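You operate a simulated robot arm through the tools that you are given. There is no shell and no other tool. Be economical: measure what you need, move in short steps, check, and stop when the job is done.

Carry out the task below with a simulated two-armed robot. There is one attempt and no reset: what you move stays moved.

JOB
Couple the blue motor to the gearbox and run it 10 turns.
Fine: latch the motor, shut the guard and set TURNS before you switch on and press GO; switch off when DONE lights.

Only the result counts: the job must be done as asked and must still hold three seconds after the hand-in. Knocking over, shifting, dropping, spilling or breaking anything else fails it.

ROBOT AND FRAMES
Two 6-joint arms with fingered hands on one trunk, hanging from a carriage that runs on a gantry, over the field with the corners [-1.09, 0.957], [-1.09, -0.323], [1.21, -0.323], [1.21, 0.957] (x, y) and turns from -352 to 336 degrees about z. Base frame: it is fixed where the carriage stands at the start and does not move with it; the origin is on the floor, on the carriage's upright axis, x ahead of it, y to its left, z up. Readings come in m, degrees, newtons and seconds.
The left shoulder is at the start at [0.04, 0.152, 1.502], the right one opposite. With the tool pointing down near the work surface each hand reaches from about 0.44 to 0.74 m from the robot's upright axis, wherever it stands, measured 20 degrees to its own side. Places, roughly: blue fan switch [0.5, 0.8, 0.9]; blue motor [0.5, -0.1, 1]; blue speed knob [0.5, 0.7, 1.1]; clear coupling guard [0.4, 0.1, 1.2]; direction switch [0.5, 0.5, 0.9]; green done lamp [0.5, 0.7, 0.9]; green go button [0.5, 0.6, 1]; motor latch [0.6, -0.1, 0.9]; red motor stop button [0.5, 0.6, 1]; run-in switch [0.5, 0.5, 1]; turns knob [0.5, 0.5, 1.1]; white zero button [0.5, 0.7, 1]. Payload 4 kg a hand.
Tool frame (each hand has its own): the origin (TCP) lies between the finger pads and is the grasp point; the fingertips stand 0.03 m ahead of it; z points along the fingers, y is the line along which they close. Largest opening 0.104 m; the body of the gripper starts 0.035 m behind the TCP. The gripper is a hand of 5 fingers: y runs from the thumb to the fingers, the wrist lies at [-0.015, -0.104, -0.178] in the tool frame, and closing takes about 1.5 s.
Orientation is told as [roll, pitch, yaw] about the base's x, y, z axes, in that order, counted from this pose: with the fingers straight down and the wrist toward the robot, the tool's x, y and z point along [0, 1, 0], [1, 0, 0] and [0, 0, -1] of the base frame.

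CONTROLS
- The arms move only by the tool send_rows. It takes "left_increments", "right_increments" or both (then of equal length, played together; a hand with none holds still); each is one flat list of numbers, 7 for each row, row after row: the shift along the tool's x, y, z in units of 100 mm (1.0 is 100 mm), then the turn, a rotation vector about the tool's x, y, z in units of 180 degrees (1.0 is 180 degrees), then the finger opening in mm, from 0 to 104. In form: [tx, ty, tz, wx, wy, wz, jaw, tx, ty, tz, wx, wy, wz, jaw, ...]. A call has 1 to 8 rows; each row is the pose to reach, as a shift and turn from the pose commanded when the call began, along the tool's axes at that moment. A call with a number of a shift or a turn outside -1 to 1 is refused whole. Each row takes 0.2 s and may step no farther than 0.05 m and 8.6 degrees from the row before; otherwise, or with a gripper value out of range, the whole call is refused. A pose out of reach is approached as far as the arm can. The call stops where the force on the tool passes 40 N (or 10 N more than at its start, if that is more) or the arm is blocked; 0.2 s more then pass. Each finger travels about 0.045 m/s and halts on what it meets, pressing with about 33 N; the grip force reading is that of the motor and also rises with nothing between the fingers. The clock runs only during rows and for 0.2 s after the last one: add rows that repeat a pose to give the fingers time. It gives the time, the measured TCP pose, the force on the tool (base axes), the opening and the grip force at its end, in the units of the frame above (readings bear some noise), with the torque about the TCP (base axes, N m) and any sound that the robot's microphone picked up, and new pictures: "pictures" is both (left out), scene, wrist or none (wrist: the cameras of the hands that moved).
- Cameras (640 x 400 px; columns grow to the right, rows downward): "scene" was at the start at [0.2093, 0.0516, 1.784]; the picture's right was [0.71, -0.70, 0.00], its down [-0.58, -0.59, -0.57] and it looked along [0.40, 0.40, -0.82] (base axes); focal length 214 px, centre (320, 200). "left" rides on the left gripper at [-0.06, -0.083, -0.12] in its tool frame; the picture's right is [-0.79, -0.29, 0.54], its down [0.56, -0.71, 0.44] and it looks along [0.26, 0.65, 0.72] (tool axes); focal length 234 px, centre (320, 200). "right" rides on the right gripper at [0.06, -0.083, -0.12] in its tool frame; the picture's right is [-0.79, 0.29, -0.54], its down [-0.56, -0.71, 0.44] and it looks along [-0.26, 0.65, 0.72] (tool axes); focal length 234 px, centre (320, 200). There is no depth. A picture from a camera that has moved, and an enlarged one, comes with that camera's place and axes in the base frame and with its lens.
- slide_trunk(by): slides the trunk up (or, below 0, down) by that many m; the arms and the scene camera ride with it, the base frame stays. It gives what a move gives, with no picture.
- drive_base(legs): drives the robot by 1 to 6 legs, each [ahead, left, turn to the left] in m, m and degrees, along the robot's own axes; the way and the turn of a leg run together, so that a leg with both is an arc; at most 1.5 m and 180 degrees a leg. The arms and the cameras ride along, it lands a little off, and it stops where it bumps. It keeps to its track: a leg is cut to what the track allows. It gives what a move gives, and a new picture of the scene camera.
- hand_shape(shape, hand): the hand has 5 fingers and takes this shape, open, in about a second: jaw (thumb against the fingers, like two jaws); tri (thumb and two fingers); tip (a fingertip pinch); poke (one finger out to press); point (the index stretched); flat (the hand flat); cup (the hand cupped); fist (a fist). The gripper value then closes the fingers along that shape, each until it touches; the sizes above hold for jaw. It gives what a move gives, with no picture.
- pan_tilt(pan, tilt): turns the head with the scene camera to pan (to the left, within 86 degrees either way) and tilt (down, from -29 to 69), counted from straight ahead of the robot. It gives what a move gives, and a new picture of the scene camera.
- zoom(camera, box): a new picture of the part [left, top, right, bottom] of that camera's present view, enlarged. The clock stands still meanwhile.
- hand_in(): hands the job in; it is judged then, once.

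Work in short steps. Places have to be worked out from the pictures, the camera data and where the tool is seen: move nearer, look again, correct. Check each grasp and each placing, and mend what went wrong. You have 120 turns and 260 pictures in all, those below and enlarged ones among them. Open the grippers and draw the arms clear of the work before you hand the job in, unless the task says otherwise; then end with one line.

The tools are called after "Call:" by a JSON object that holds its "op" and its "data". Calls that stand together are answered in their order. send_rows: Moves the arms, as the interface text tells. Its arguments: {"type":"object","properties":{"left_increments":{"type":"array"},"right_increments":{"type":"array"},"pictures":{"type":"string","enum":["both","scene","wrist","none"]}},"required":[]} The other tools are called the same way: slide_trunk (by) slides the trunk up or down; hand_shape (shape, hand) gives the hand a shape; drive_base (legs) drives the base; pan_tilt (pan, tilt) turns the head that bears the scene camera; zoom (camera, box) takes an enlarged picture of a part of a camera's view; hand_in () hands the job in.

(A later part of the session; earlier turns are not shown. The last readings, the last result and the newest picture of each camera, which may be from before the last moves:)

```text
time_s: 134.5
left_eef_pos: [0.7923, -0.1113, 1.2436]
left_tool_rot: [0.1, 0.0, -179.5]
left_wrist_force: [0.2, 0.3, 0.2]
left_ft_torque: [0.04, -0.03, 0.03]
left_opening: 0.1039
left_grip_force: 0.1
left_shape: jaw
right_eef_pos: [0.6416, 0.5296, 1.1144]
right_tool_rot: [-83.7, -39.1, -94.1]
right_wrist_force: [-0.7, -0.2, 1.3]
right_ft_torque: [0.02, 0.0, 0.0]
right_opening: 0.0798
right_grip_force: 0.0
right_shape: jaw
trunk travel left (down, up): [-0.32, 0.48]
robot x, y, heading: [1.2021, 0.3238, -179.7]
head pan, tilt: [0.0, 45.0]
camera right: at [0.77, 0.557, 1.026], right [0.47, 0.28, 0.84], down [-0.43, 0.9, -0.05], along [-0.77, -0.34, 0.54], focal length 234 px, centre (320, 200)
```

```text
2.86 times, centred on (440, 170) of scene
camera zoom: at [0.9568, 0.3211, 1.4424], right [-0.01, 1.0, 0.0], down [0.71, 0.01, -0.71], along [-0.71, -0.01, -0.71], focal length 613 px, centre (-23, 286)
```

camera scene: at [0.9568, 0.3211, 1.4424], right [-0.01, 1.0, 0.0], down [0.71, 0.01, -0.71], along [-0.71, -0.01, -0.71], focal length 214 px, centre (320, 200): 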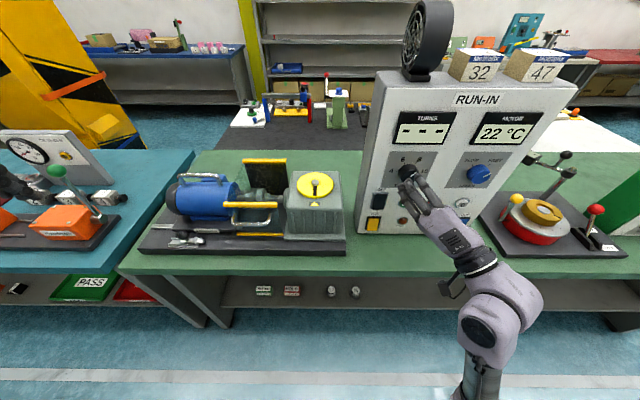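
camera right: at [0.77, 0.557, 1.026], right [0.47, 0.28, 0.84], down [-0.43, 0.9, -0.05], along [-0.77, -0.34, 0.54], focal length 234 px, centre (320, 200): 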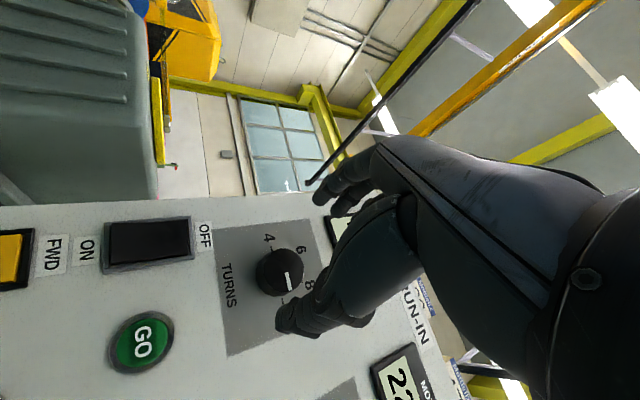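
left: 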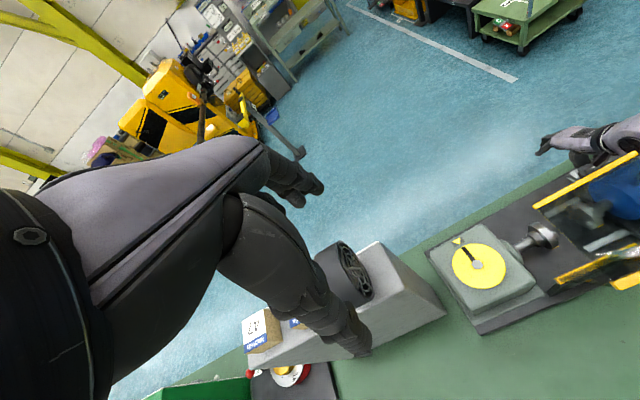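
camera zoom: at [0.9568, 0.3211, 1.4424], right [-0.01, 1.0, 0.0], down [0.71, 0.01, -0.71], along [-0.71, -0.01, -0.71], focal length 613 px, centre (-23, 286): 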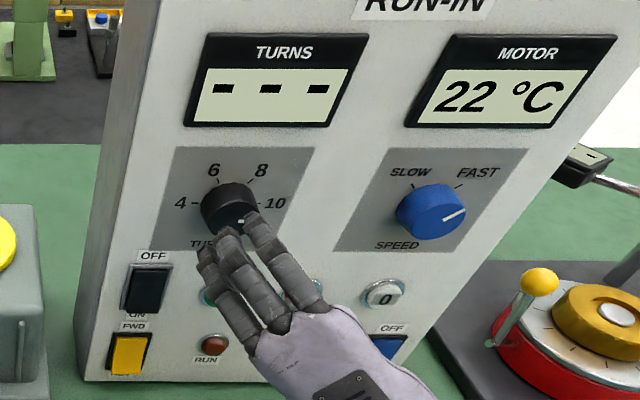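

The pointer looks to be at 10. I switch the hand to poke and pull back for an unobstructed check.

Call:
{"op": "hand_shape", "data": {"shape": "poke", "hand": "right"}}

Call:
{"op": "drive_base", "data": {"legs": [[0, -0.13, 0]]}}

Call:
{"op": "zoom", "data": {"camera": "scene", "box": [310, 100, 410, 220]}}

Call:
{"op": "zoom", "data": {"camera": "right", "box": [0, 0, 640, 400]}}

```text
time_s: 135.4
left_eef_pos: [0.7922, -0.1104, 1.2417]
left_tool_rot: [0.1, 0.0, -179.5]
left_wrist_force: [-0.1, -0.9, 0.8]
left_ft_torque: [-0.01, 0.02, 0.02]
left_opening: 0.1038
left_grip_force: 0.2
left_shape: jaw
right_eef_pos: [0.6409, 0.5301, 1.1157]
right_tool_rot: [-83.6, -39.1, -93.9]
right_wrist_force: [0.5, -0.7, -0.1]
right_ft_torque: [0.0, 0.01, -0.01]
right_opening: 0.0
right_grip_force: 0.0
right_shape: poke
trunk travel left (down, up): [-0.32, 0.48]
robot x, y, heading: [1.1956, 0.3267, -179.4]
head pan, tilt: [0.0, 45.0]
```

```text
time_s: 136.7
left_eef_pos: [0.7911, 0.0221, 1.2427]
left_tool_rot: [0.1, -0.1, -179.5]
left_wrist_force: [-0.8, -0.1, -0.6]
left_ft_torque: [0.0, -0.02, 0.01]
left_opening: 0.1038
left_grip_force: 0.1
left_shape: jaw
right_eef_pos: [0.641, 0.6635, 1.1144]
right_tool_rot: [-83.8, -39.1, -94.2]
right_wrist_force: [-0.1, 0.1, 0.3]
right_ft_torque: [-0.02, -0.01, 0.02]
right_opening: 0.0
right_grip_force: 0.1
right_shape: poke
trunk travel left (down, up): [-0.32, 0.48]
robot x, y, heading: [1.1988, 0.4563, -179.6]
head pan, tilt: [0.0, 45.0]
camera scene: at [0.9553, 0.4535, 1.4425], right [-0.01, 1.0, 0.0], down [0.71, 0.01, -0.71], along [-0.71, -0.01, -0.71], focal length 214 px, centre (320, 200)
```

scene: 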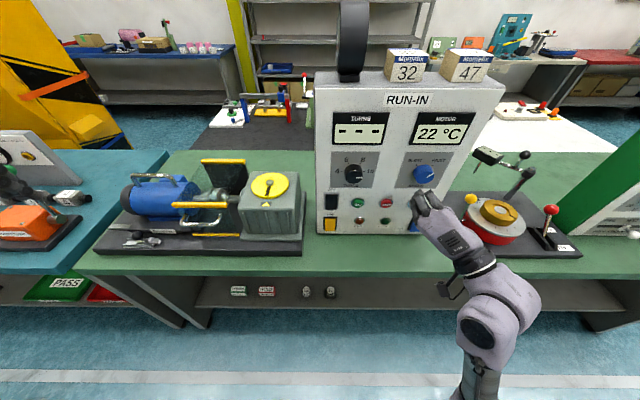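

```text
3.33 times, centred on (360, 160) of scene
camera zoom: at [0.9553, 0.4535, 1.4425], right [-0.01, 1.0, 0.0], down [0.71, 0.01, -0.71], along [-0.71, -0.01, -0.71], focal length 715 px, centre (187, 333)
```

zoom: 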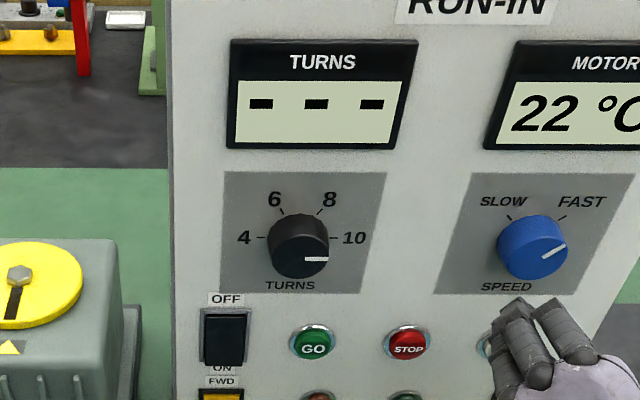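

```text
1.00 times, centred on (320, 200) of right (not enlarged: the box is as wide or as high as the picture)
camera zoom: at [0.7684, 0.6901, 1.0264], right [0.47, 0.27, 0.84], down [-0.43, 0.9, -0.05], along [-0.77, -0.34, 0.54], focal length 234 px, centre (320, 200)
```

zoom: 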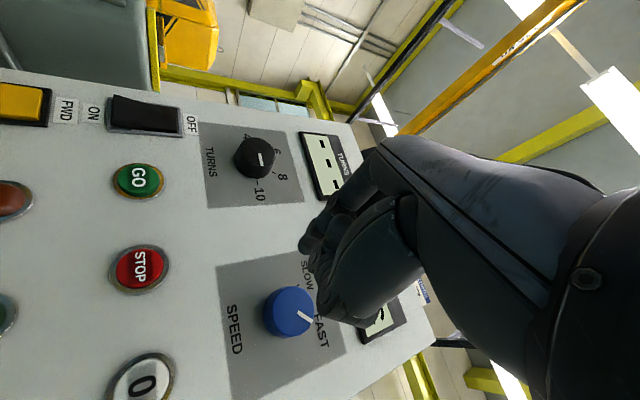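

TURNS now points to 10; direction is FWD. The run‑in rocker's ON half is near (0.53, 0.48, 0.99). I bring the poking finger in front of it.

Call:
{"op": "drive_base", "data": {"legs": [[0, 0.183, 0]]}}

Call:
{"op": "slide_trunk", "data": {"by": -0.12}}

Call:
{"op": "send_rows", "data": {"right_increments": [0, 0, 0, 0, 0, 0, 0], "pictures": "both"}}

Call:
{"op": "zoom", "data": {"camera": "scene", "box": [380, 90, 540, 210]}}

```text
time_s: 138.3
left_eef_pos: [0.7933, -0.168, 1.2446]
left_tool_rot: [0.2, -0.1, -179.5]
left_wrist_force: [0.1, -0.8, 0.9]
left_ft_torque: [0.06, -0.01, 0.0]
left_opening: 0.1037
left_grip_force: 0.1
left_shape: jaw
right_eef_pos: [0.6425, 0.4715, 1.1145]
right_tool_rot: [-83.6, -39.2, -94.0]
right_wrist_force: [0.0, -0.9, -0.7]
right_ft_torque: [0.03, 0.02, -0.03]
right_opening: 0.0002
right_grip_force: 0.1
right_shape: poke
trunk travel left (down, up): [-0.32, 0.48]
robot x, y, heading: [1.2015, 0.2699, -179.3]
head pan, tilt: [0.0, 45.0]
camera scene: at [0.9571, 0.2627, 1.4425], right [-0.01, 1.0, 0.0], down [0.71, 0.01, -0.71], along [-0.71, -0.01, -0.71], focal length 214 px, centre (320, 200)
```

scene: 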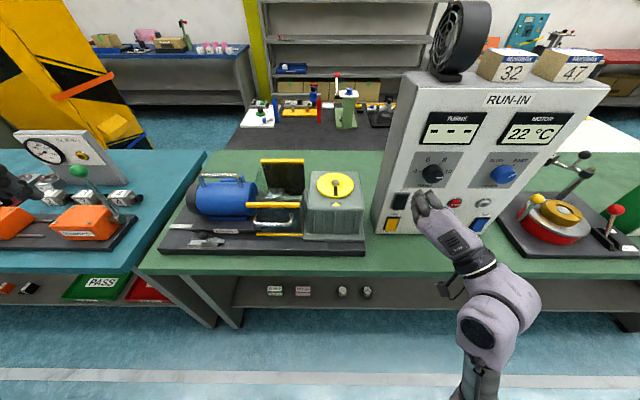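

```text
time_s: 139.8
left_eef_pos: [0.793, -0.1691, 1.1242]
left_tool_rot: [0.1, 0.0, -179.5]
left_wrist_force: [0.6, 0.7, -0.2]
left_ft_torque: [-0.01, -0.02, -0.03]
left_opening: 0.1035
left_grip_force: 0.1
left_shape: jaw
right_eef_pos: [0.6422, 0.4722, 0.996]
right_tool_rot: [-83.7, -39.0, -94.0]
right_wrist_force: [0.2, 0.4, -0.1]
right_ft_torque: [-0.01, -0.01, 0.0]
right_opening: 0.0
right_grip_force: 0.1
right_shape: poke
trunk travel left (down, up): [-0.2, 0.6]
robot x, y, heading: [1.1983, 0.2659, -179.4]
head pan, tilt: [0.0, 45.0]
```

```text
time_s: 140.2
left_eef_pos: [0.7925, -0.1682, 1.1233]
left_tool_rot: [0.1, 0.0, -179.5]
left_wrist_force: [-0.2, 0.1, -0.4]
left_ft_torque: [0.02, 0.01, -0.05]
left_opening: 0.1038
left_grip_force: 0.1
left_shape: jaw
right_eef_pos: [0.641, 0.4728, 0.9953]
right_tool_rot: [-83.6, -39.0, -94.1]
right_wrist_force: [0.1, -0.5, 0.4]
right_ft_torque: [-0.03, -0.03, 0.0]
right_opening: 0.0
right_grip_force: 0.0
right_shape: poke
trunk travel left (down, up): [-0.2, 0.6]
robot x, y, heading: [1.197, 0.2679, -179.5]
head pan, tilt: [0.0, 45.0]
camera scene: at [0.9571, 0.2632, 1.3225], right [-0.01, 1.0, 0.0], down [0.71, 0.01, -0.71], along [-0.71, -0.01, -0.71], focal length 214 px, centre (320, 200)
camera right: at [0.7696, 0.4989, 0.9063], right [0.47, 0.28, 0.84], down [-0.43, 0.9, -0.05], along [-0.77, -0.34, 0.55], focal length 234 px, centre (320, 200)
```

scene: 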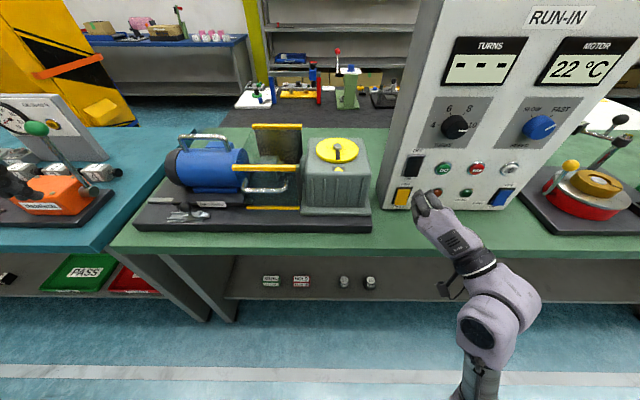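
right: 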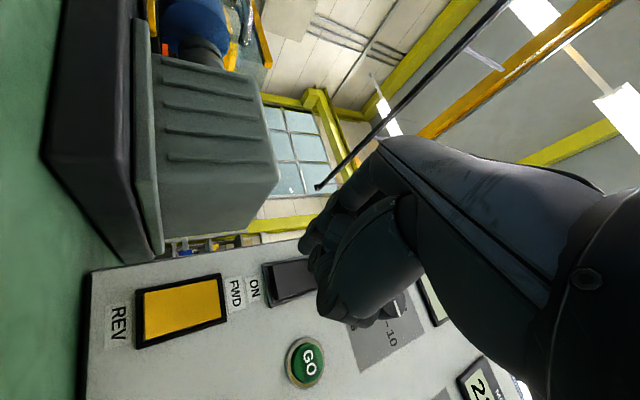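

```text
3.33 times, centred on (460, 150) of scene
camera zoom: at [0.9571, 0.2632, 1.3225], right [-0.01, 1.0, 0.0], down [0.71, 0.01, -0.71], along [-0.71, -0.01, -0.71], focal length 715 px, centre (-147, 367)
```

zoom: 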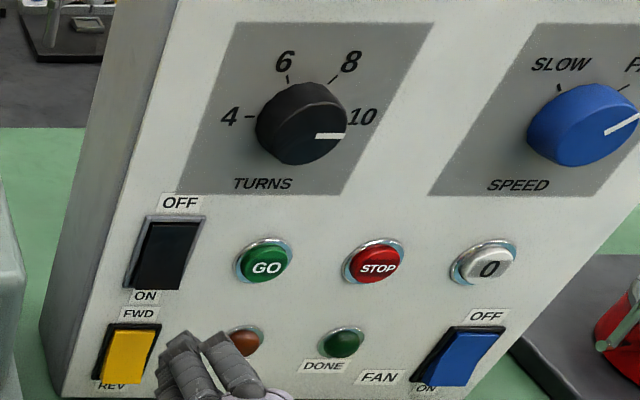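

Fingertip is about 3.5 cm ahead of the TCP, in line with the rocker's ON half. I approach and press in small steps.

Call:
{"op": "send_rows", "data": {"right_increments": [0, -0.07, 0.3, 0, 0, 0, 0, 0, -0.07, 0.6, 0, 0, 0, 0, 0, -0.07, 0.66, 0, 0, 0, 0, 0, -0.07, 0.7, 0, 0, 0, 0], "pictures": "wrist"}}

Call:
{"op": "zoom", "data": {"camera": "scene", "box": [380, 90, 540, 210]}}

```text
time_s: 141.2
left_eef_pos: [0.7945, -0.1685, 1.1231]
left_tool_rot: [0.0, 0.0, -179.5]
left_wrist_force: [1.1, -0.6, -0.4]
left_ft_torque: [0.02, -0.06, 0.01]
left_opening: 0.1037
left_grip_force: 0.0
left_shape: jaw
right_eef_pos: [0.5719, 0.4766, 0.9852]
right_tool_rot: [-83.7, -39.1, -94.0]
right_wrist_force: [0.4, 0.8, 0.4]
right_ft_torque: [0.01, -0.01, 0.0]
right_opening: 0.0001
right_grip_force: 0.2
right_shape: poke
trunk travel left (down, up): [-0.2, 0.6]
robot x, y, heading: [1.2009, 0.2649, -179.5]
head pan, tilt: [0.0, 45.0]
camera right: at [0.6991, 0.5043, 0.8957], right [0.47, 0.28, 0.84], down [-0.43, 0.9, -0.05], along [-0.77, -0.34, 0.55], focal length 234 px, centre (320, 200)
```

right: 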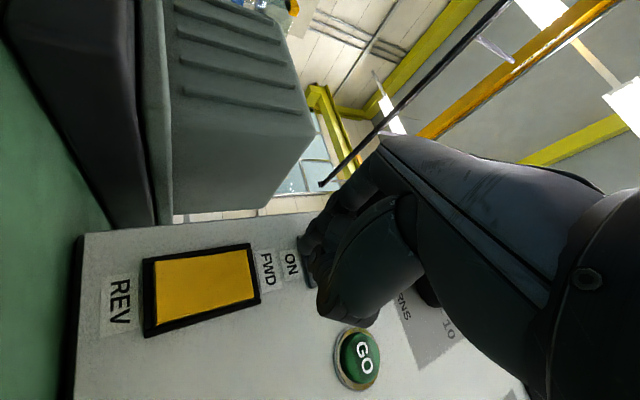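

```text
3.33 times, centred on (460, 150) of scene
camera zoom: at [0.9568, 0.2631, 1.3226], right [-0.01, 1.0, 0.0], down [0.71, 0.01, -0.71], along [-0.71, -0.01, -0.71], focal length 715 px, centre (-147, 367)
```

zoom: 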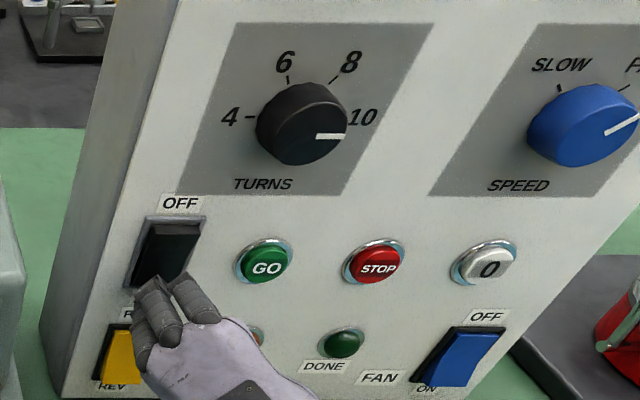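

Fingertips are about to meet the lower half of the rocker; I raise 7 mm and press on in 4 mm steps.

Call:
{"op": "send_rows", "data": {"right_increments": [-0.054, 0.045, 0.0, 0, 0, 0, 0, -0.054, 0.045, 0.04, 0, 0, 0, 0, -0.054, 0.045, 0.08, 0, 0, 0, 0, -0.054, 0.045, 0.12, 0, 0, 0, 0], "pictures": "none"}}

Call:
{"op": "zoom", "data": {"camera": "scene", "box": [380, 90, 540, 210]}}

```text
time_s: 142.2
left_eef_pos: [0.7981, -0.1692, 1.121]
left_tool_rot: [0.1, 0.2, -179.5]
left_wrist_force: [-0.8, 0.1, 0.6]
left_ft_torque: [0.01, -0.01, 0.01]
left_opening: 0.1038
left_grip_force: 0.1
left_shape: jaw
right_eef_pos: [0.5658, 0.477, 0.9888]
right_tool_rot: [-83.7, -39.1, -93.9]
right_wrist_force: [35.7, -4.9, 4.8]
right_ft_torque: [0.08, 0.28, -0.2]
right_opening: 0.0002
right_grip_force: 0.0
right_shape: poke
trunk travel left (down, up): [-0.2, 0.6]
robot x, y, heading: [1.2006, 0.2675, -179.5]
head pan, tilt: [0.0, 45.0]
```

```text
3.33 times, centred on (460, 150) of scene
camera zoom: at [0.9618, 0.2629, 1.3215], right [-0.01, 1.0, 0.0], down [0.71, 0.01, -0.7], along [-0.7, -0.01, -0.71], focal length 715 px, centre (-147, 367)
```

zoom: 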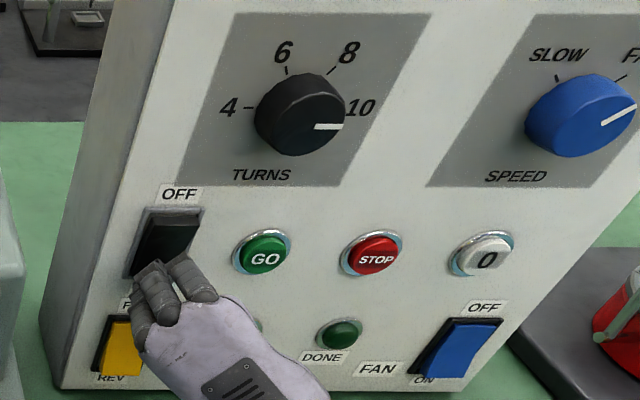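

Firm contact (36 N). I back off and check the rocker.

Call:
{"op": "send_rows", "data": {"right_increments": [0, 0, -0.3, 0, 0, 0, 0, 0, 0, -0.7, 0, 0, 0, 0], "pictures": "wrist"}}

Call:
{"op": "zoom", "data": {"camera": "scene", "box": [380, 60, 560, 210]}}

```text
time_s: 142.8
left_eef_pos: [0.794, -0.1695, 1.1227]
left_tool_rot: [0.1, 0.0, -179.4]
left_wrist_force: [0.3, -0.5, -0.7]
left_ft_torque: [0.0, 0.01, -0.01]
left_opening: 0.1037
left_grip_force: 0.0
left_shape: jaw
right_eef_pos: [0.6325, 0.4769, 0.9933]
right_tool_rot: [-83.5, -39.3, -94.1]
right_wrist_force: [0.5, 0.4, -0.7]
right_ft_torque: [0.0, -0.01, -0.01]
right_opening: 0.0001
right_grip_force: 0.1
right_shape: poke
trunk travel left (down, up): [-0.2, 0.6]
robot x, y, heading: [1.1985, 0.2654, -179.3]
head pan, tilt: [0.0, 45.0]
camera right: at [0.7604, 0.5035, 0.9052], right [0.47, 0.28, 0.84], down [-0.43, 0.9, -0.05], along [-0.77, -0.34, 0.54], focal length 234 px, centre (320, 200)
```

right: 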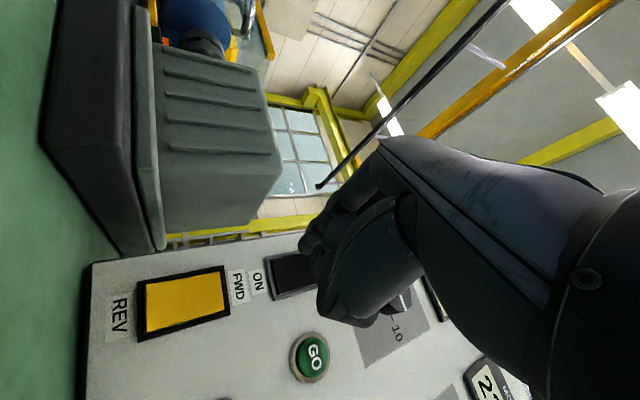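

```text
2.67 times, centred on (470, 135) of scene
camera zoom: at [0.9586, 0.2632, 1.3221], right [-0.01, 1.0, 0.0], down [0.71, 0.01, -0.71], along [-0.71, -0.01, -0.71], focal length 572 px, centre (-80, 373)
```

zoom: 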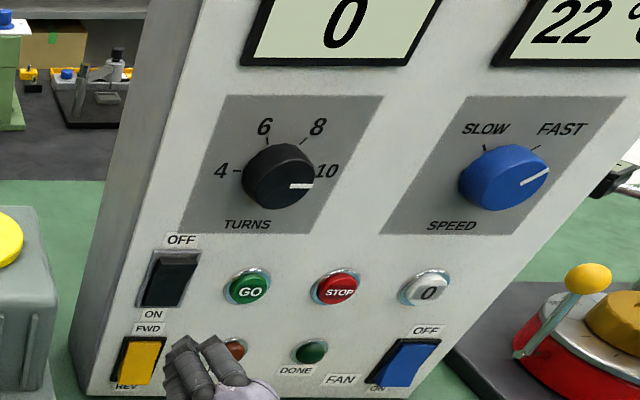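

The display now shows 0: switched on. Next, line the finger up with GO at about (0.533, 0.553, 1.009).

Call:
{"op": "drive_base", "data": {"legs": [[0, -0.077, 0]]}}

Call:
{"op": "slide_trunk", "data": {"by": 0.018}}

Call:
{"op": "send_rows", "data": {"right_increments": [0, 0, 0.3, 0, 0, 0, 0, 0, 0, 0.45, 0, 0, 0, 0], "pictures": "wrist"}}

Call:
{"op": "zoom", "data": {"camera": "scene", "box": [340, 60, 520, 210]}}

```text
time_s: 143.8
left_eef_pos: [0.7934, -0.09, 1.1234]
left_tool_rot: [0.0, 0.0, -179.5]
left_wrist_force: [0.1, -0.1, 0.5]
left_ft_torque: [-0.02, 0.05, -0.01]
left_opening: 0.1037
left_grip_force: 0.1
left_shape: jaw
right_eef_pos: [0.6291, 0.5551, 0.9961]
right_tool_rot: [-83.6, -39.1, -94.0]
right_wrist_force: [0.6, 0.5, 1.1]
right_ft_torque: [0.04, 0.0, 0.04]
right_opening: 0.0001
right_grip_force: 0.0
right_shape: poke
trunk travel left (down, up): [-0.2, 0.6]
robot x, y, heading: [1.197, 0.3396, -179.3]
head pan, tilt: [0.0, 45.0]
camera scene: at [0.9562, 0.3412, 1.3225], right [-0.01, 1.0, 0.0], down [0.71, 0.01, -0.71], along [-0.71, -0.01, -0.71], focal length 214 px, centre (320, 200)
```

scene: 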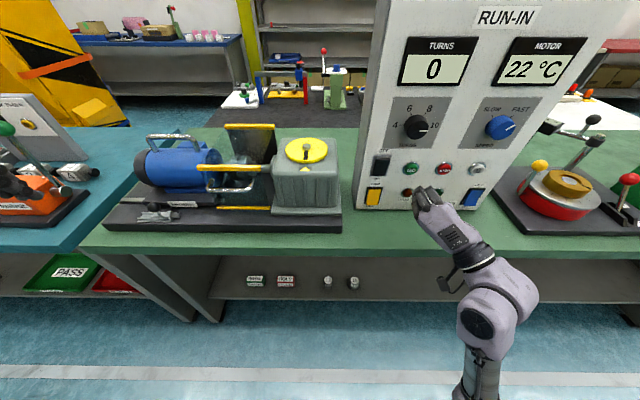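

```text
time_s: 144.5
left_eef_pos: [0.7931, -0.0901, 1.1427]
left_tool_rot: [0.1, 0.0, -179.5]
left_wrist_force: [-0.8, -0.8, 0.5]
left_ft_torque: [0.01, 0.02, 0.03]
left_opening: 0.1038
left_grip_force: 0.0
left_shape: jaw
right_eef_pos: [0.6307, 0.5537, 1.0129]
right_tool_rot: [-83.6, -39.2, -94.1]
right_wrist_force: [-0.2, 0.0, 0.6]
right_ft_torque: [0.01, -0.01, 0.03]
right_opening: 0.0
right_grip_force: 0.1
right_shape: poke
trunk travel left (down, up): [-0.218, 0.582]
robot x, y, heading: [1.1961, 0.3449, -179.3]
head pan, tilt: [0.0, 45.0]
```

```text
time_s: 145.1
left_eef_pos: [0.7925, -0.091, 1.1414]
left_tool_rot: [0.2, 0.0, -179.5]
left_wrist_force: [-0.1, 0.7, 1.0]
left_ft_torque: [0.0, 0.02, 0.01]
left_opening: 0.1036
left_grip_force: 0.0
left_shape: jaw
right_eef_pos: [0.5841, 0.5548, 1.0083]
right_tool_rot: [-83.7, -39.2, -94.0]
right_wrist_force: [-0.3, 0.0, 0.2]
right_ft_torque: [0.01, 0.0, 0.01]
right_opening: 0.0
right_grip_force: 0.1
right_shape: poke
trunk travel left (down, up): [-0.218, 0.582]
robot x, y, heading: [1.197, 0.3411, -179.6]
head pan, tilt: [0.0, 45.0]
camera right: at [0.7119, 0.5813, 0.9199], right [0.47, 0.28, 0.84], down [-0.43, 0.9, -0.05], along [-0.77, -0.34, 0.55], focal length 234 px, centre (320, 200)
```

right: 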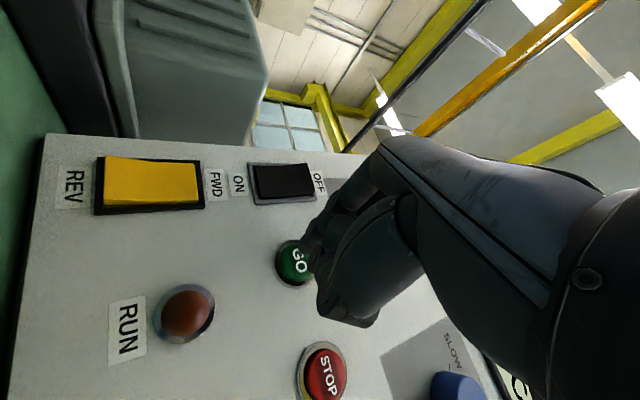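

```text
2.67 times, centred on (430, 135) of scene
camera zoom: at [0.9564, 0.3407, 1.3405], right [-0.01, 1.0, 0.0], down [0.71, 0.01, -0.71], along [-0.71, -0.01, -0.71], focal length 572 px, centre (27, 373)
```

zoom: 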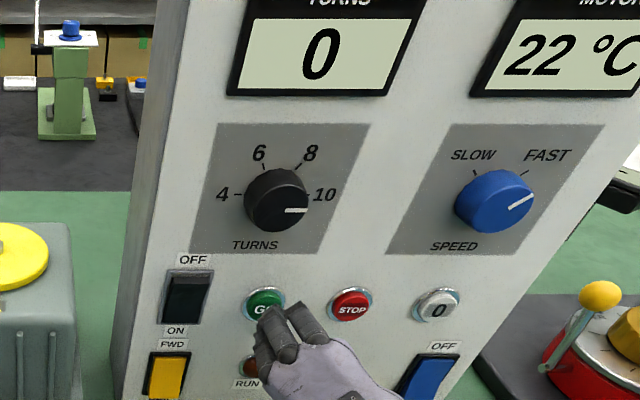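

The fingertip is in line with GO. I press in 3 mm steps.

Call:
{"op": "send_rows", "data": {"right_increments": [-0.03, 0.025, 0.03, 0, 0, 0, 0, -0.03, 0.025, 0.08, 0, 0, 0, 0, -0.03, 0.025, 0.12, 0, 0, 0, 0, -0.03, 0.025, 0.16, 0, 0, 0, 0, -0.03, 0.025, 0.19, 0, 0, 0, 0], "pictures": "none"}}

Call:
{"op": "zoom", "data": {"camera": "scene", "box": [320, 20, 540, 210]}}

```text
time_s: 146.3
left_eef_pos: [0.793, -0.0918, 1.1409]
left_tool_rot: [0.1, -0.1, -179.5]
left_wrist_force: [0.4, 0.0, 0.1]
left_ft_torque: [0.01, 0.01, 0.01]
left_opening: 0.1036
left_grip_force: 0.0
left_shape: jaw
right_eef_pos: [0.5657, 0.5548, 1.0096]
right_tool_rot: [-83.6, -39.0, -94.1]
right_wrist_force: [4.6, 0.9, 1.6]
right_ft_torque: [0.02, 0.05, -0.05]
right_opening: 0.0
right_grip_force: 0.1
right_shape: poke
trunk travel left (down, up): [-0.218, 0.582]
robot x, y, heading: [1.1999, 0.3417, -179.3]
head pan, tilt: [0.0, 45.0]
heard: click
```

```text
2.11 times, centred on (430, 115) of scene
camera zoom: at [0.9567, 0.3408, 1.3404], right [-0.01, 1.0, 0.0], down [0.71, 0.01, -0.71], along [-0.71, -0.01, -0.71], focal length 452 px, centre (88, 379)
```

zoom: 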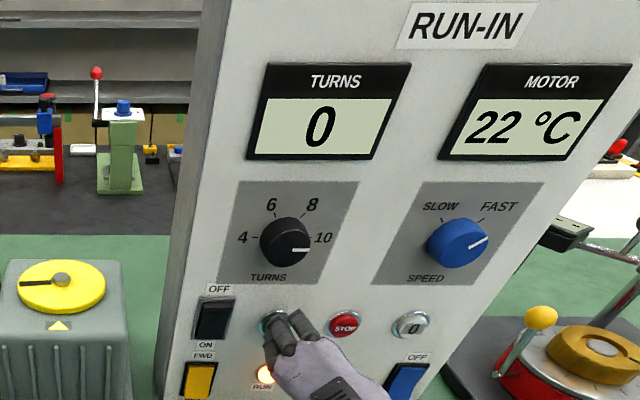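

Click heard, RUN is lit and the dial is turning. I draw the finger back and let it run, watching turns and temperature.

Call:
{"op": "send_rows", "data": {"right_increments": [0, 0, -0.3, 0, 0, 0, 0, 0, 0, -0.65, 0, 0, 0, 0, 0, 0, -0.65, 0, 0, 0, 0, 0, 0, -0.65, 0, 0, 0, 0, 0, 0, -0.65, 0, 0, 0, 0, 0, 0, -0.65, 0, 0, 0, 0, 0, 0, -0.65, 0, 0, 0, 0, 0, 0, -0.65, 0, 0, 0, 0], "pictures": "none"}}

Call:
{"op": "zoom", "data": {"camera": "scene", "box": [320, 20, 540, 210]}}

```text
time_s: 148.1
left_eef_pos: [0.7917, -0.0907, 1.1422]
left_tool_rot: [0.0, 0.1, -179.5]
left_wrist_force: [0.2, 0.2, -0.4]
left_ft_torque: [0.0, -0.02, 0.03]
left_opening: 0.1037
left_grip_force: 0.1
left_shape: jaw
right_eef_pos: [0.6281, 0.5531, 1.0167]
right_tool_rot: [-83.8, -39.1, -94.1]
right_wrist_force: [0.2, -0.1, -0.1]
right_ft_torque: [0.02, 0.02, -0.01]
right_opening: 0.0003
right_grip_force: 0.1
right_shape: poke
trunk travel left (down, up): [-0.218, 0.582]
robot x, y, heading: [1.2004, 0.3443, -179.7]
head pan, tilt: [0.0, 45.0]
```

```text
2.11 times, centred on (430, 115) of scene
camera zoom: at [0.9562, 0.3407, 1.3405], right [-0.01, 1.0, 0.0], down [0.71, 0.01, -0.71], along [-0.71, -0.01, -0.71], focal length 452 px, centre (88, 379)
```

zoom: 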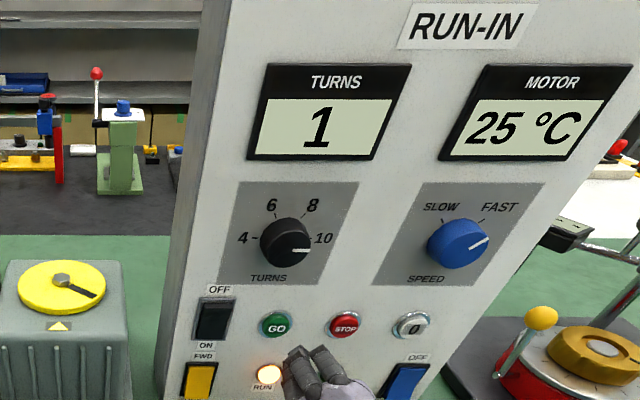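

Turn 1 at 25 °C. Meanwhile I position the finger before the rocker's OFF half (y≈0.48, z≈1.028), staying clear.

Call:
{"op": "drive_base", "data": {"legs": [[0, 0.074, 0]]}}

Call:
{"op": "slide_trunk", "data": {"by": 0.018}}

Call:
{"op": "zoom", "data": {"camera": "scene", "box": [340, 20, 560, 210]}}

```text
time_s: 149.1
left_eef_pos: [0.7928, -0.1666, 1.1413]
left_tool_rot: [0.2, 0.0, -179.5]
left_wrist_force: [0.2, -0.5, -0.2]
left_ft_torque: [0.01, 0.01, 0.03]
left_opening: 0.1038
left_grip_force: 0.0
left_shape: jaw
right_eef_pos: [0.6295, 0.4794, 1.0177]
right_tool_rot: [-83.6, -39.2, -94.1]
right_wrist_force: [0.0, -1.1, 0.1]
right_ft_torque: [0.03, -0.01, -0.04]
right_opening: 0.0001
right_grip_force: 0.1
right_shape: poke
trunk travel left (down, up): [-0.218, 0.582]
robot x, y, heading: [1.201, 0.2683, -179.4]
head pan, tilt: [0.0, 45.0]
camera scene: at [0.957, 0.2652, 1.3405], right [-0.01, 1.0, 0.0], down [0.71, 0.01, -0.71], along [-0.71, -0.01, -0.71], focal length 214 px, centre (320, 200)
```

scene: 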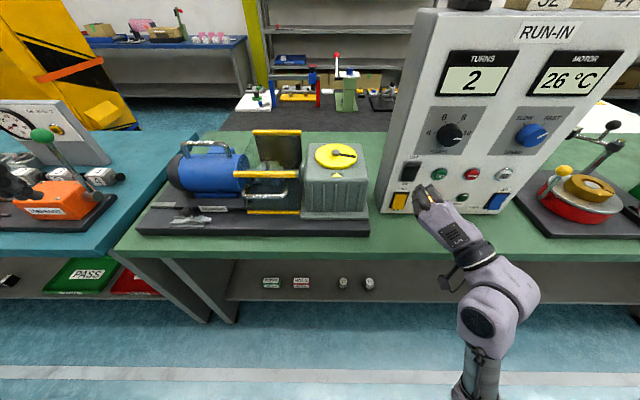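

```text
time_s: 149.8
left_eef_pos: [0.7918, -0.1665, 1.1582]
left_tool_rot: [0.1, 0.0, -179.5]
left_wrist_force: [-0.4, -1.0, -0.6]
left_ft_torque: [-0.02, 0.01, 0.03]
left_opening: 0.1038
left_grip_force: 0.0
left_shape: jaw
right_eef_pos: [0.6303, 0.4792, 1.0348]
right_tool_rot: [-83.5, -39.1, -94.1]
right_wrist_force: [-0.2, 0.1, 0.5]
right_ft_torque: [-0.01, -0.04, 0.0]
right_opening: 0.0
right_grip_force: 0.1
right_shape: poke
trunk travel left (down, up): [-0.236, 0.564]
robot x, y, heading: [1.1966, 0.2697, -179.5]
head pan, tilt: [0.0, 45.0]
```

```text
2.11 times, centred on (450, 115) of scene
camera zoom: at [0.9571, 0.2657, 1.3585], right [-0.01, 1.0, 0.0], down [0.71, 0.01, -0.71], along [-0.71, -0.01, -0.71], focal length 452 px, centre (46, 379)
```

zoom: 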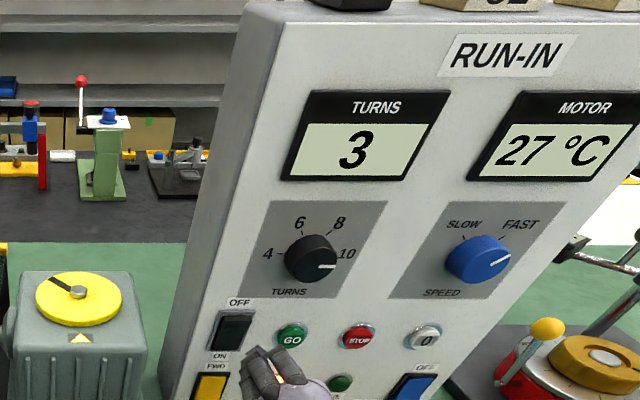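

3 turns, 27 °C. I wait, bringing the finger a little closer.

Call:
{"op": "send_rows", "data": {"right_increments": [0, 0, 0.2, 0, 0, 0, 0, 0, 0, 0.4, 0, 0, 0, 0, 0, 0, 0.4, 0, 0, 0, 0, 0, 0, 0.4, 0, 0, 0, 0, 0, 0, 0.4, 0, 0, 0, 0, 0, 0, 0.4, 0, 0, 0, 0, 0, 0, 0.4, 0, 0, 0, 0, 0, 0, 0.4, 0, 0, 0, 0], "pictures": "none"}}

Call:
{"op": "send_rows", "data": {"right_increments": [0, 0, 0, 0, 0, 0, 0, 0, 0, 0, 0, 0, 0, 0, 0, 0, 0, 0, 0, 0, 0, 0, 0, 0, 0, 0, 0, 0, 0, 0, 0, 0, 0, 0, 0, 0, 0, 0, 0, 0, 0, 0, 0, 0, 0, 0, 0, 0, 0, 0, 0, 0, 0, 0, 0, 0], "pictures": "none"}}

Call:
{"op": "zoom", "data": {"camera": "scene", "box": [340, 20, 560, 210]}}

```text
time_s: 151.6
left_eef_pos: [0.793, -0.1658, 1.1589]
left_tool_rot: [0.1, -0.1, -179.5]
left_wrist_force: [0.8, -0.6, 0.1]
left_ft_torque: [-0.03, -0.03, -0.03]
left_opening: 0.1039
left_grip_force: 0.1
left_shape: jaw
right_eef_pos: [0.5887, 0.4788, 1.031]
right_tool_rot: [-83.7, -39.0, -94.1]
right_wrist_force: [0.2, 0.6, 0.5]
right_ft_torque: [-0.02, 0.03, 0.02]
right_opening: 0.0003
right_grip_force: 0.0
right_shape: poke
trunk travel left (down, up): [-0.236, 0.564]
robot x, y, heading: [1.2015, 0.2675, -179.6]
head pan, tilt: [0.0, 45.0]
```

```text
time_s: 153.3
left_eef_pos: [0.7929, -0.1658, 1.1591]
left_tool_rot: [0.2, 0.0, -179.4]
left_wrist_force: [0.1, -0.3, 0.2]
left_ft_torque: [-0.05, 0.02, 0.0]
left_opening: 0.1037
left_grip_force: 0.1
left_shape: jaw
right_eef_pos: [0.5887, 0.4787, 1.031]
right_tool_rot: [-83.8, -39.1, -94.0]
right_wrist_force: [0.2, -0.2, 0.4]
right_ft_torque: [-0.02, 0.01, 0.02]
right_opening: 0.0001
right_grip_force: 0.0
right_shape: poke
trunk travel left (down, up): [-0.236, 0.564]
robot x, y, heading: [1.2006, 0.2693, -179.1]
head pan, tilt: [0.0, 45.0]
```

```text
2.11 times, centred on (450, 115) of scene
camera zoom: at [0.957, 0.2658, 1.3585], right [-0.01, 1.0, 0.0], down [0.71, 0.01, -0.71], along [-0.71, -0.01, -0.71], focal length 452 px, centre (46, 379)
```

zoom: 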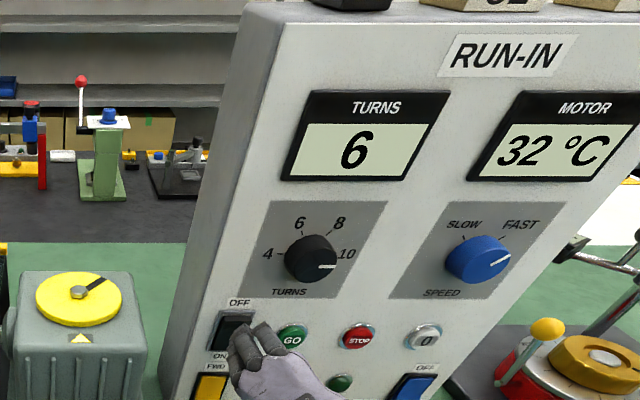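

6 turns, 32 °C. I wait about 4 s more.

Call:
{"op": "send_rows", "data": {"right_increments": [0, 0, 0, 0, 0, 0, 0, 0, 0, 0, 0, 0, 0, 0, 0, 0, 0, 0, 0, 0, 0, 0, 0, 0, 0, 0, 0, 0, 0, 0, 0, 0, 0, 0, 0, 0, 0, 0, 0, 0, 0, 0, 0, 0, 0, 0, 0, 0, 0, 0, 0, 0, 0, 0, 0, 0], "pictures": "none"}}

Call:
{"op": "send_rows", "data": {"right_increments": [0, 0, 0, 0, 0, 0, 0, 0, 0, 0, 0, 0, 0, 0, 0, 0, 0, 0, 0, 0, 0, 0, 0, 0, 0, 0, 0, 0, 0, 0, 0, 0, 0, 0, 0, 0, 0, 0, 0, 0, 0, 0, 0, 0, 0, 0, 0, 0, 0, 0, 0, 0, 0, 0, 0, 0], "pictures": "none"}}

Call:
{"op": "zoom", "data": {"camera": "scene", "box": [340, 20, 560, 210]}}

```text
time_s: 155.2
left_eef_pos: [0.7925, -0.1658, 1.1591]
left_tool_rot: [0.1, 0.0, -179.6]
left_wrist_force: [-0.8, 1.1, 0.3]
left_ft_torque: [0.0, 0.01, 0.0]
left_opening: 0.1037
left_grip_force: 0.0
left_shape: jaw
right_eef_pos: [0.5892, 0.4791, 1.0311]
right_tool_rot: [-83.7, -39.0, -94.1]
right_wrist_force: [0.0, -0.5, -0.6]
right_ft_torque: [0.03, 0.0, -0.02]
right_opening: 0.0
right_grip_force: 0.0
right_shape: poke
trunk travel left (down, up): [-0.236, 0.564]
robot x, y, heading: [1.1981, 0.2666, -179.5]
head pan, tilt: [0.0, 45.0]
```

```text
time_s: 156.9
left_eef_pos: [0.7925, -0.1666, 1.16]
left_tool_rot: [0.2, 0.0, -179.5]
left_wrist_force: [0.4, -0.9, -0.2]
left_ft_torque: [0.01, 0.01, -0.02]
left_opening: 0.1036
left_grip_force: 0.1
left_shape: jaw
right_eef_pos: [0.5896, 0.4788, 1.0309]
right_tool_rot: [-83.7, -39.2, -94.1]
right_wrist_force: [0.6, -0.1, 0.0]
right_ft_torque: [0.0, -0.01, 0.02]
right_opening: 0.0
right_grip_force: 0.1
right_shape: poke
trunk travel left (down, up): [-0.236, 0.564]
robot x, y, heading: [1.2014, 0.2688, -179.5]
head pan, tilt: [0.0, 45.0]
```

```text
2.11 times, centred on (450, 115) of scene
camera zoom: at [0.957, 0.2658, 1.3585], right [-0.01, 1.0, 0.0], down [0.71, 0.01, -0.71], along [-0.71, -0.01, -0.71], focal length 452 px, centre (46, 379)
```

zoom: 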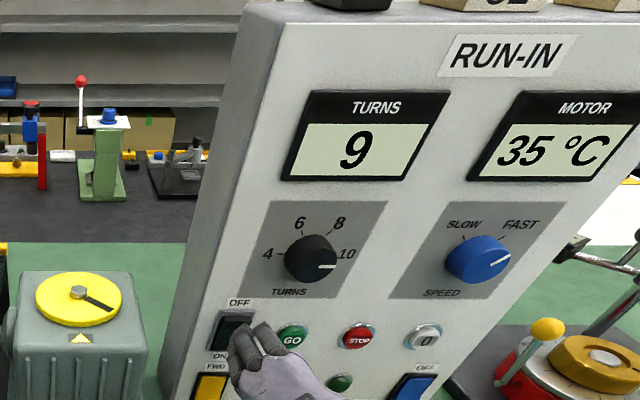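

9 turns. I wait a further moment for DONE.

Call:
{"op": "send_rows", "data": {"right_increments": [0, 0, 0, 0, 0, 0, 0, 0, 0, 0, 0, 0, 0, 0, 0, 0, 0, 0, 0, 0, 0, 0, 0, 0, 0, 0, 0, 0, 0, 0, 0, 0, 0, 0, 0], "pictures": "none"}}

Call:
{"op": "zoom", "data": {"camera": "scene", "box": [340, 20, 560, 210]}}

```text
time_s: 158.2
left_eef_pos: [0.7919, -0.1657, 1.16]
left_tool_rot: [0.1, -0.1, -179.5]
left_wrist_force: [0.0, 0.3, 0.3]
left_ft_torque: [0.01, 0.03, 0.0]
left_opening: 0.1039
left_grip_force: 0.1
left_shape: jaw
right_eef_pos: [0.5897, 0.479, 1.0318]
right_tool_rot: [-83.6, -39.2, -94.0]
right_wrist_force: [0.4, 0.9, 0.2]
right_ft_torque: [-0.01, 0.01, -0.03]
right_opening: 0.0001
right_grip_force: 0.1
right_shape: poke
trunk travel left (down, up): [-0.236, 0.564]
robot x, y, heading: [1.2038, 0.2685, -179.4]
head pan, tilt: [0.0, 45.0]
```

```text
2.11 times, centred on (450, 115) of scene
camera zoom: at [0.957, 0.2658, 1.3585], right [-0.01, 1.0, 0.0], down [0.71, 0.01, -0.71], along [-0.71, -0.01, -0.71], focal length 452 px, centre (46, 379)
```

zoom: 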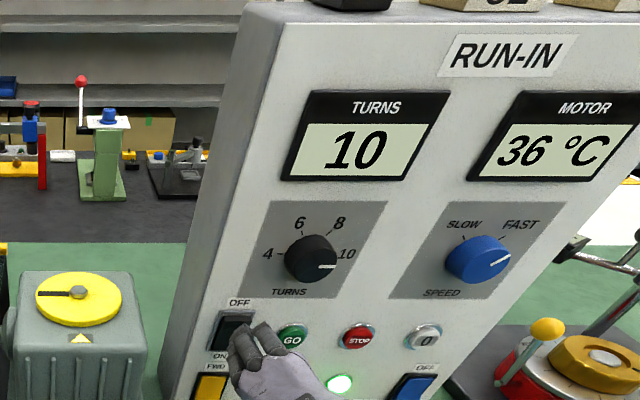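

DONE is lit at 10 turns. I press the OFF half, raising 7 mm and advancing in small steps.

Call:
{"op": "send_rows", "data": {"right_increments": [-0.054, 0.045, 0.05, 0, 0, 0, 0, -0.054, 0.045, 0.1, 0, 0, 0, 0, -0.054, 0.045, 0.14, 0, 0, 0, 0, -0.054, 0.045, 0.18, 0, 0, 0, 0, -0.054, 0.045, 0.21, 0, 0, 0, 0, -0.054, 0.045, 0.24, 0, 0, 0, 0], "pictures": "none"}}

Call:
{"op": "zoom", "data": {"camera": "scene", "box": [340, 20, 560, 210]}}

```text
time_s: 159.6
left_eef_pos: [0.794, -0.1654, 1.1594]
left_tool_rot: [0.1, 0.1, -179.5]
left_wrist_force: [-0.3, 0.2, -0.3]
left_ft_torque: [0.0, 0.02, -0.04]
left_opening: 0.104
left_grip_force: 0.0
left_shape: jaw
right_eef_pos: [0.5667, 0.4789, 1.0375]
right_tool_rot: [-83.8, -39.2, -93.9]
right_wrist_force: [11.9, 0.5, 6.0]
right_ft_torque: [0.0, 0.12, 0.08]
right_opening: 0.0001
right_grip_force: 0.0
right_shape: poke
trunk travel left (down, up): [-0.236, 0.564]
robot x, y, heading: [1.1992, 0.2691, -179.8]
head pan, tilt: [0.0, 45.0]
```

```text
2.11 times, centred on (450, 115) of scene
camera zoom: at [0.9581, 0.266, 1.3584], right [-0.01, 1.0, 0.0], down [0.71, 0.01, -0.71], along [-0.71, -0.01, -0.71], focal length 452 px, centre (46, 379)
```

zoom: 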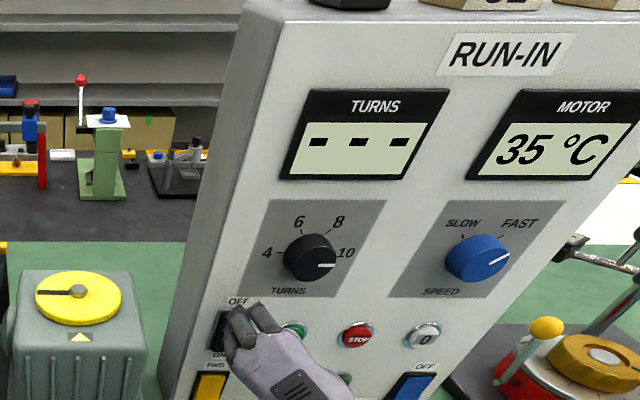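

The display is back to "---": it is off. I withdraw the hand, then open it and check everything.

Call:
{"op": "send_rows", "data": {"right_increments": [0, 0, -0.4, 0, 0, 0, 0, 0, 0, -0.8, 0, 0, 0, 0, 0, 0, -1.0, 0, 0, 0, 0], "pictures": "none"}}

Call:
{"op": "drive_base", "data": {"legs": [[0, -0.25, 0]]}}

Call:
{"op": "hand_shape", "data": {"shape": "jaw", "hand": "right"}}

Call:
{"op": "zoom", "data": {"camera": "scene", "box": [160, 30, 480, 230]}}

```text
time_s: 160.3
left_eef_pos: [0.7933, -0.1669, 1.1589]
left_tool_rot: [0.0, 0.1, -179.5]
left_wrist_force: [0.3, -1.0, -0.2]
left_ft_torque: [0.01, 0.05, 0.0]
left_opening: 0.1037
left_grip_force: 0.1
left_shape: jaw
right_eef_pos: [0.6665, 0.4803, 1.0454]
right_tool_rot: [-83.6, -39.1, -94.1]
right_wrist_force: [0.5, 0.0, -0.4]
right_ft_torque: [0.01, 0.01, 0.0]
right_opening: 0.0
right_grip_force: 0.0
right_shape: poke
trunk travel left (down, up): [-0.236, 0.564]
robot x, y, heading: [1.2001, 0.2706, -179.3]
head pan, tilt: [0.0, 45.0]
```

```text
time_s: 162.2
left_eef_pos: [0.7902, 0.0866, 1.1588]
left_tool_rot: [0.1, 0.1, -179.6]
left_wrist_force: [-0.5, 0.0, 0.1]
left_ft_torque: [-0.03, 0.0, -0.01]
left_opening: 0.1036
left_grip_force: 0.1
left_shape: jaw
right_eef_pos: [0.6629, 0.7321, 1.0463]
right_tool_rot: [-83.6, -39.1, -94.1]
right_wrist_force: [0.0, -0.2, -0.1]
right_ft_torque: [0.0, -0.02, 0.01]
right_opening: 0.0001
right_grip_force: 0.0
right_shape: poke
trunk travel left (down, up): [-0.236, 0.564]
robot x, y, heading: [1.1977, 0.5179, -179.5]
head pan, tilt: [0.0, 45.0]
camera scene: at [0.9547, 0.5181, 1.3585], right [-0.01, 1.0, 0.0], down [0.71, 0.01, -0.71], along [-0.71, -0.01, -0.71], focal length 214 px, centre (320, 200)
```

scene: 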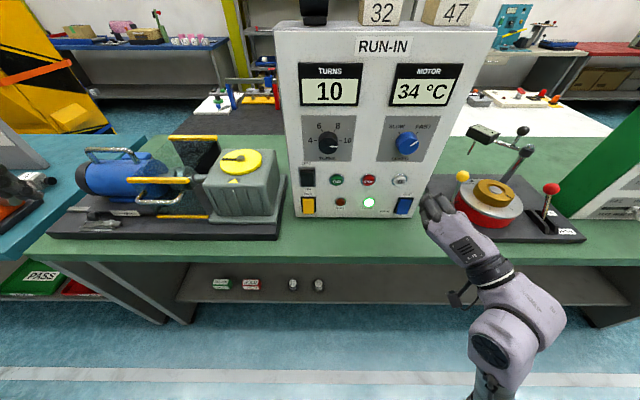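

```text
time_s: 163.1
left_eef_pos: [0.7893, 0.0859, 1.16]
left_tool_rot: [0.1, 0.0, -179.6]
left_wrist_force: [0.5, 0.3, 0.0]
left_ft_torque: [0.0, 0.0, 0.02]
left_opening: 0.1035
left_grip_force: 0.0
left_shape: jaw
right_eef_pos: [0.6641, 0.7324, 1.0459]
right_tool_rot: [-83.6, -39.2, -94.1]
right_wrist_force: [-0.1, 0.1, 0.7]
right_ft_torque: [-0.01, -0.01, 0.0]
right_opening: 0.1039
right_grip_force: 0.1
right_shape: jaw
trunk travel left (down, up): [-0.236, 0.564]
robot x, y, heading: [1.1983, 0.5188, -179.3]
head pan, tilt: [0.0, 45.0]
```

```text
2.00 times, centred on (320, 130) of scene
camera zoom: at [0.9547, 0.5178, 1.3585], right [-0.01, 1.0, 0.0], down [0.71, 0.01, -0.71], along [-0.71, -0.01, -0.71], focal length 429 px, centre (320, 340)
```

zoom: 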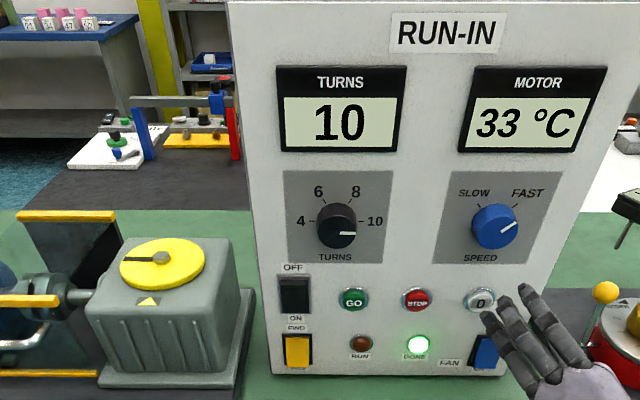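

The display and DONE came back on: the rocker did not snap over fully. I return and press the OFF half deeper.

Call:
{"op": "hand_shape", "data": {"shape": "poke", "hand": "right"}}

Call:
{"op": "drive_base", "data": {"legs": [[0, 0.253, 0]]}}

Call:
{"op": "send_rows", "data": {"right_increments": [0, 0, 0.35, 0, 0, 0, 0, 0, 0, 0.7, 0, 0, 0, 0, 0, 0, 0.7, 0, 0, 0, 0], "pictures": "none"}}

Call:
{"op": "zoom", "data": {"camera": "scene", "box": [360, 60, 520, 200]}}

```text
time_s: 164.0
left_eef_pos: [0.7906, 0.0856, 1.1593]
left_tool_rot: [0.1, 0.0, -179.6]
left_wrist_force: [-0.3, -1.1, -0.6]
left_ft_torque: [-0.04, -0.02, 0.0]
left_opening: 0.1038
left_grip_force: 0.1
left_shape: jaw
right_eef_pos: [0.6637, 0.7327, 1.046]
right_tool_rot: [-83.5, -39.2, -94.1]
right_wrist_force: [0.6, -0.2, -0.7]
right_ft_torque: [-0.03, 0.01, -0.01]
right_opening: 0.0
right_grip_force: 0.1
right_shape: poke
trunk travel left (down, up): [-0.236, 0.564]
robot x, y, heading: [1.1975, 0.5204, -179.4]
head pan, tilt: [0.0, 45.0]
```

```text
time_s: 165.8
left_eef_pos: [0.7929, -0.1658, 1.1587]
left_tool_rot: [0.1, 0.0, -179.4]
left_wrist_force: [-0.1, 1.4, 1.1]
left_ft_torque: [0.03, -0.01, -0.01]
left_opening: 0.1036
left_grip_force: 0.1
left_shape: jaw
right_eef_pos: [0.6659, 0.479, 1.0457]
right_tool_rot: [-83.7, -39.1, -94.0]
right_wrist_force: [-0.1, -1.6, -0.7]
right_ft_torque: [0.02, 0.0, -0.01]
right_opening: 0.0
right_grip_force: 0.0
right_shape: poke
trunk travel left (down, up): [-0.236, 0.564]
robot x, y, heading: [1.2021, 0.2688, -179.2]
head pan, tilt: [0.0, 45.0]
camera scene: at [0.9572, 0.2647, 1.3585], right [-0.01, 1.0, 0.0], down [0.71, 0.01, -0.71], along [-0.71, -0.01, -0.71], focal length 214 px, centre (320, 200)
```

scene: 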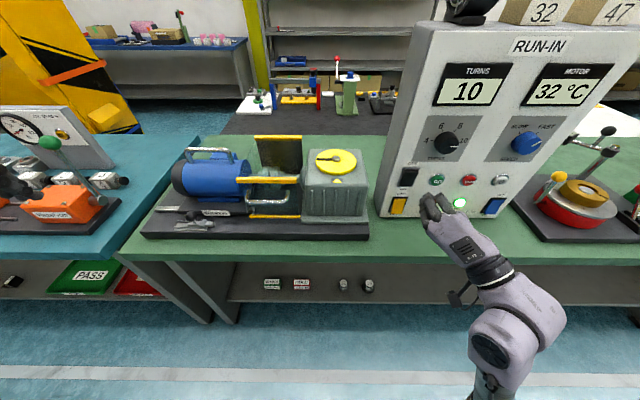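

```text
time_s: 166.6
left_eef_pos: [0.7945, -0.1663, 1.1595]
left_tool_rot: [0.2, 0.1, -179.4]
left_wrist_force: [-0.6, -0.2, 0.7]
left_ft_torque: [0.0, -0.01, 0.0]
left_opening: 0.1036
left_grip_force: 0.0
left_shape: jaw
right_eef_pos: [0.5951, 0.4787, 1.0405]
right_tool_rot: [-83.7, -39.1, -94.0]
right_wrist_force: [0.0, 0.2, 0.0]
right_ft_torque: [0.0, 0.0, -0.03]
right_opening: 0.0001
right_grip_force: 0.0
right_shape: poke
trunk travel left (down, up): [-0.236, 0.564]
robot x, y, heading: [1.2018, 0.2685, -179.2]
head pan, tilt: [0.0, 45.0]
```

```text
2.86 times, centred on (440, 130) of scene
camera zoom: at [0.9576, 0.2652, 1.3584], right [-0.01, 1.0, 0.0], down [0.71, 0.01, -0.71], along [-0.71, -0.01, -0.71], focal length 613 px, centre (-23, 400)
```

zoom: 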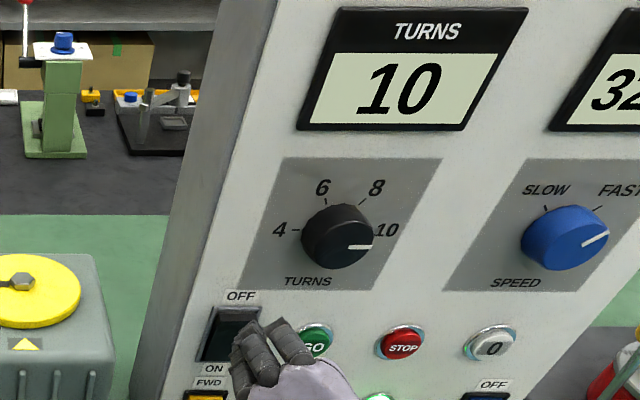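

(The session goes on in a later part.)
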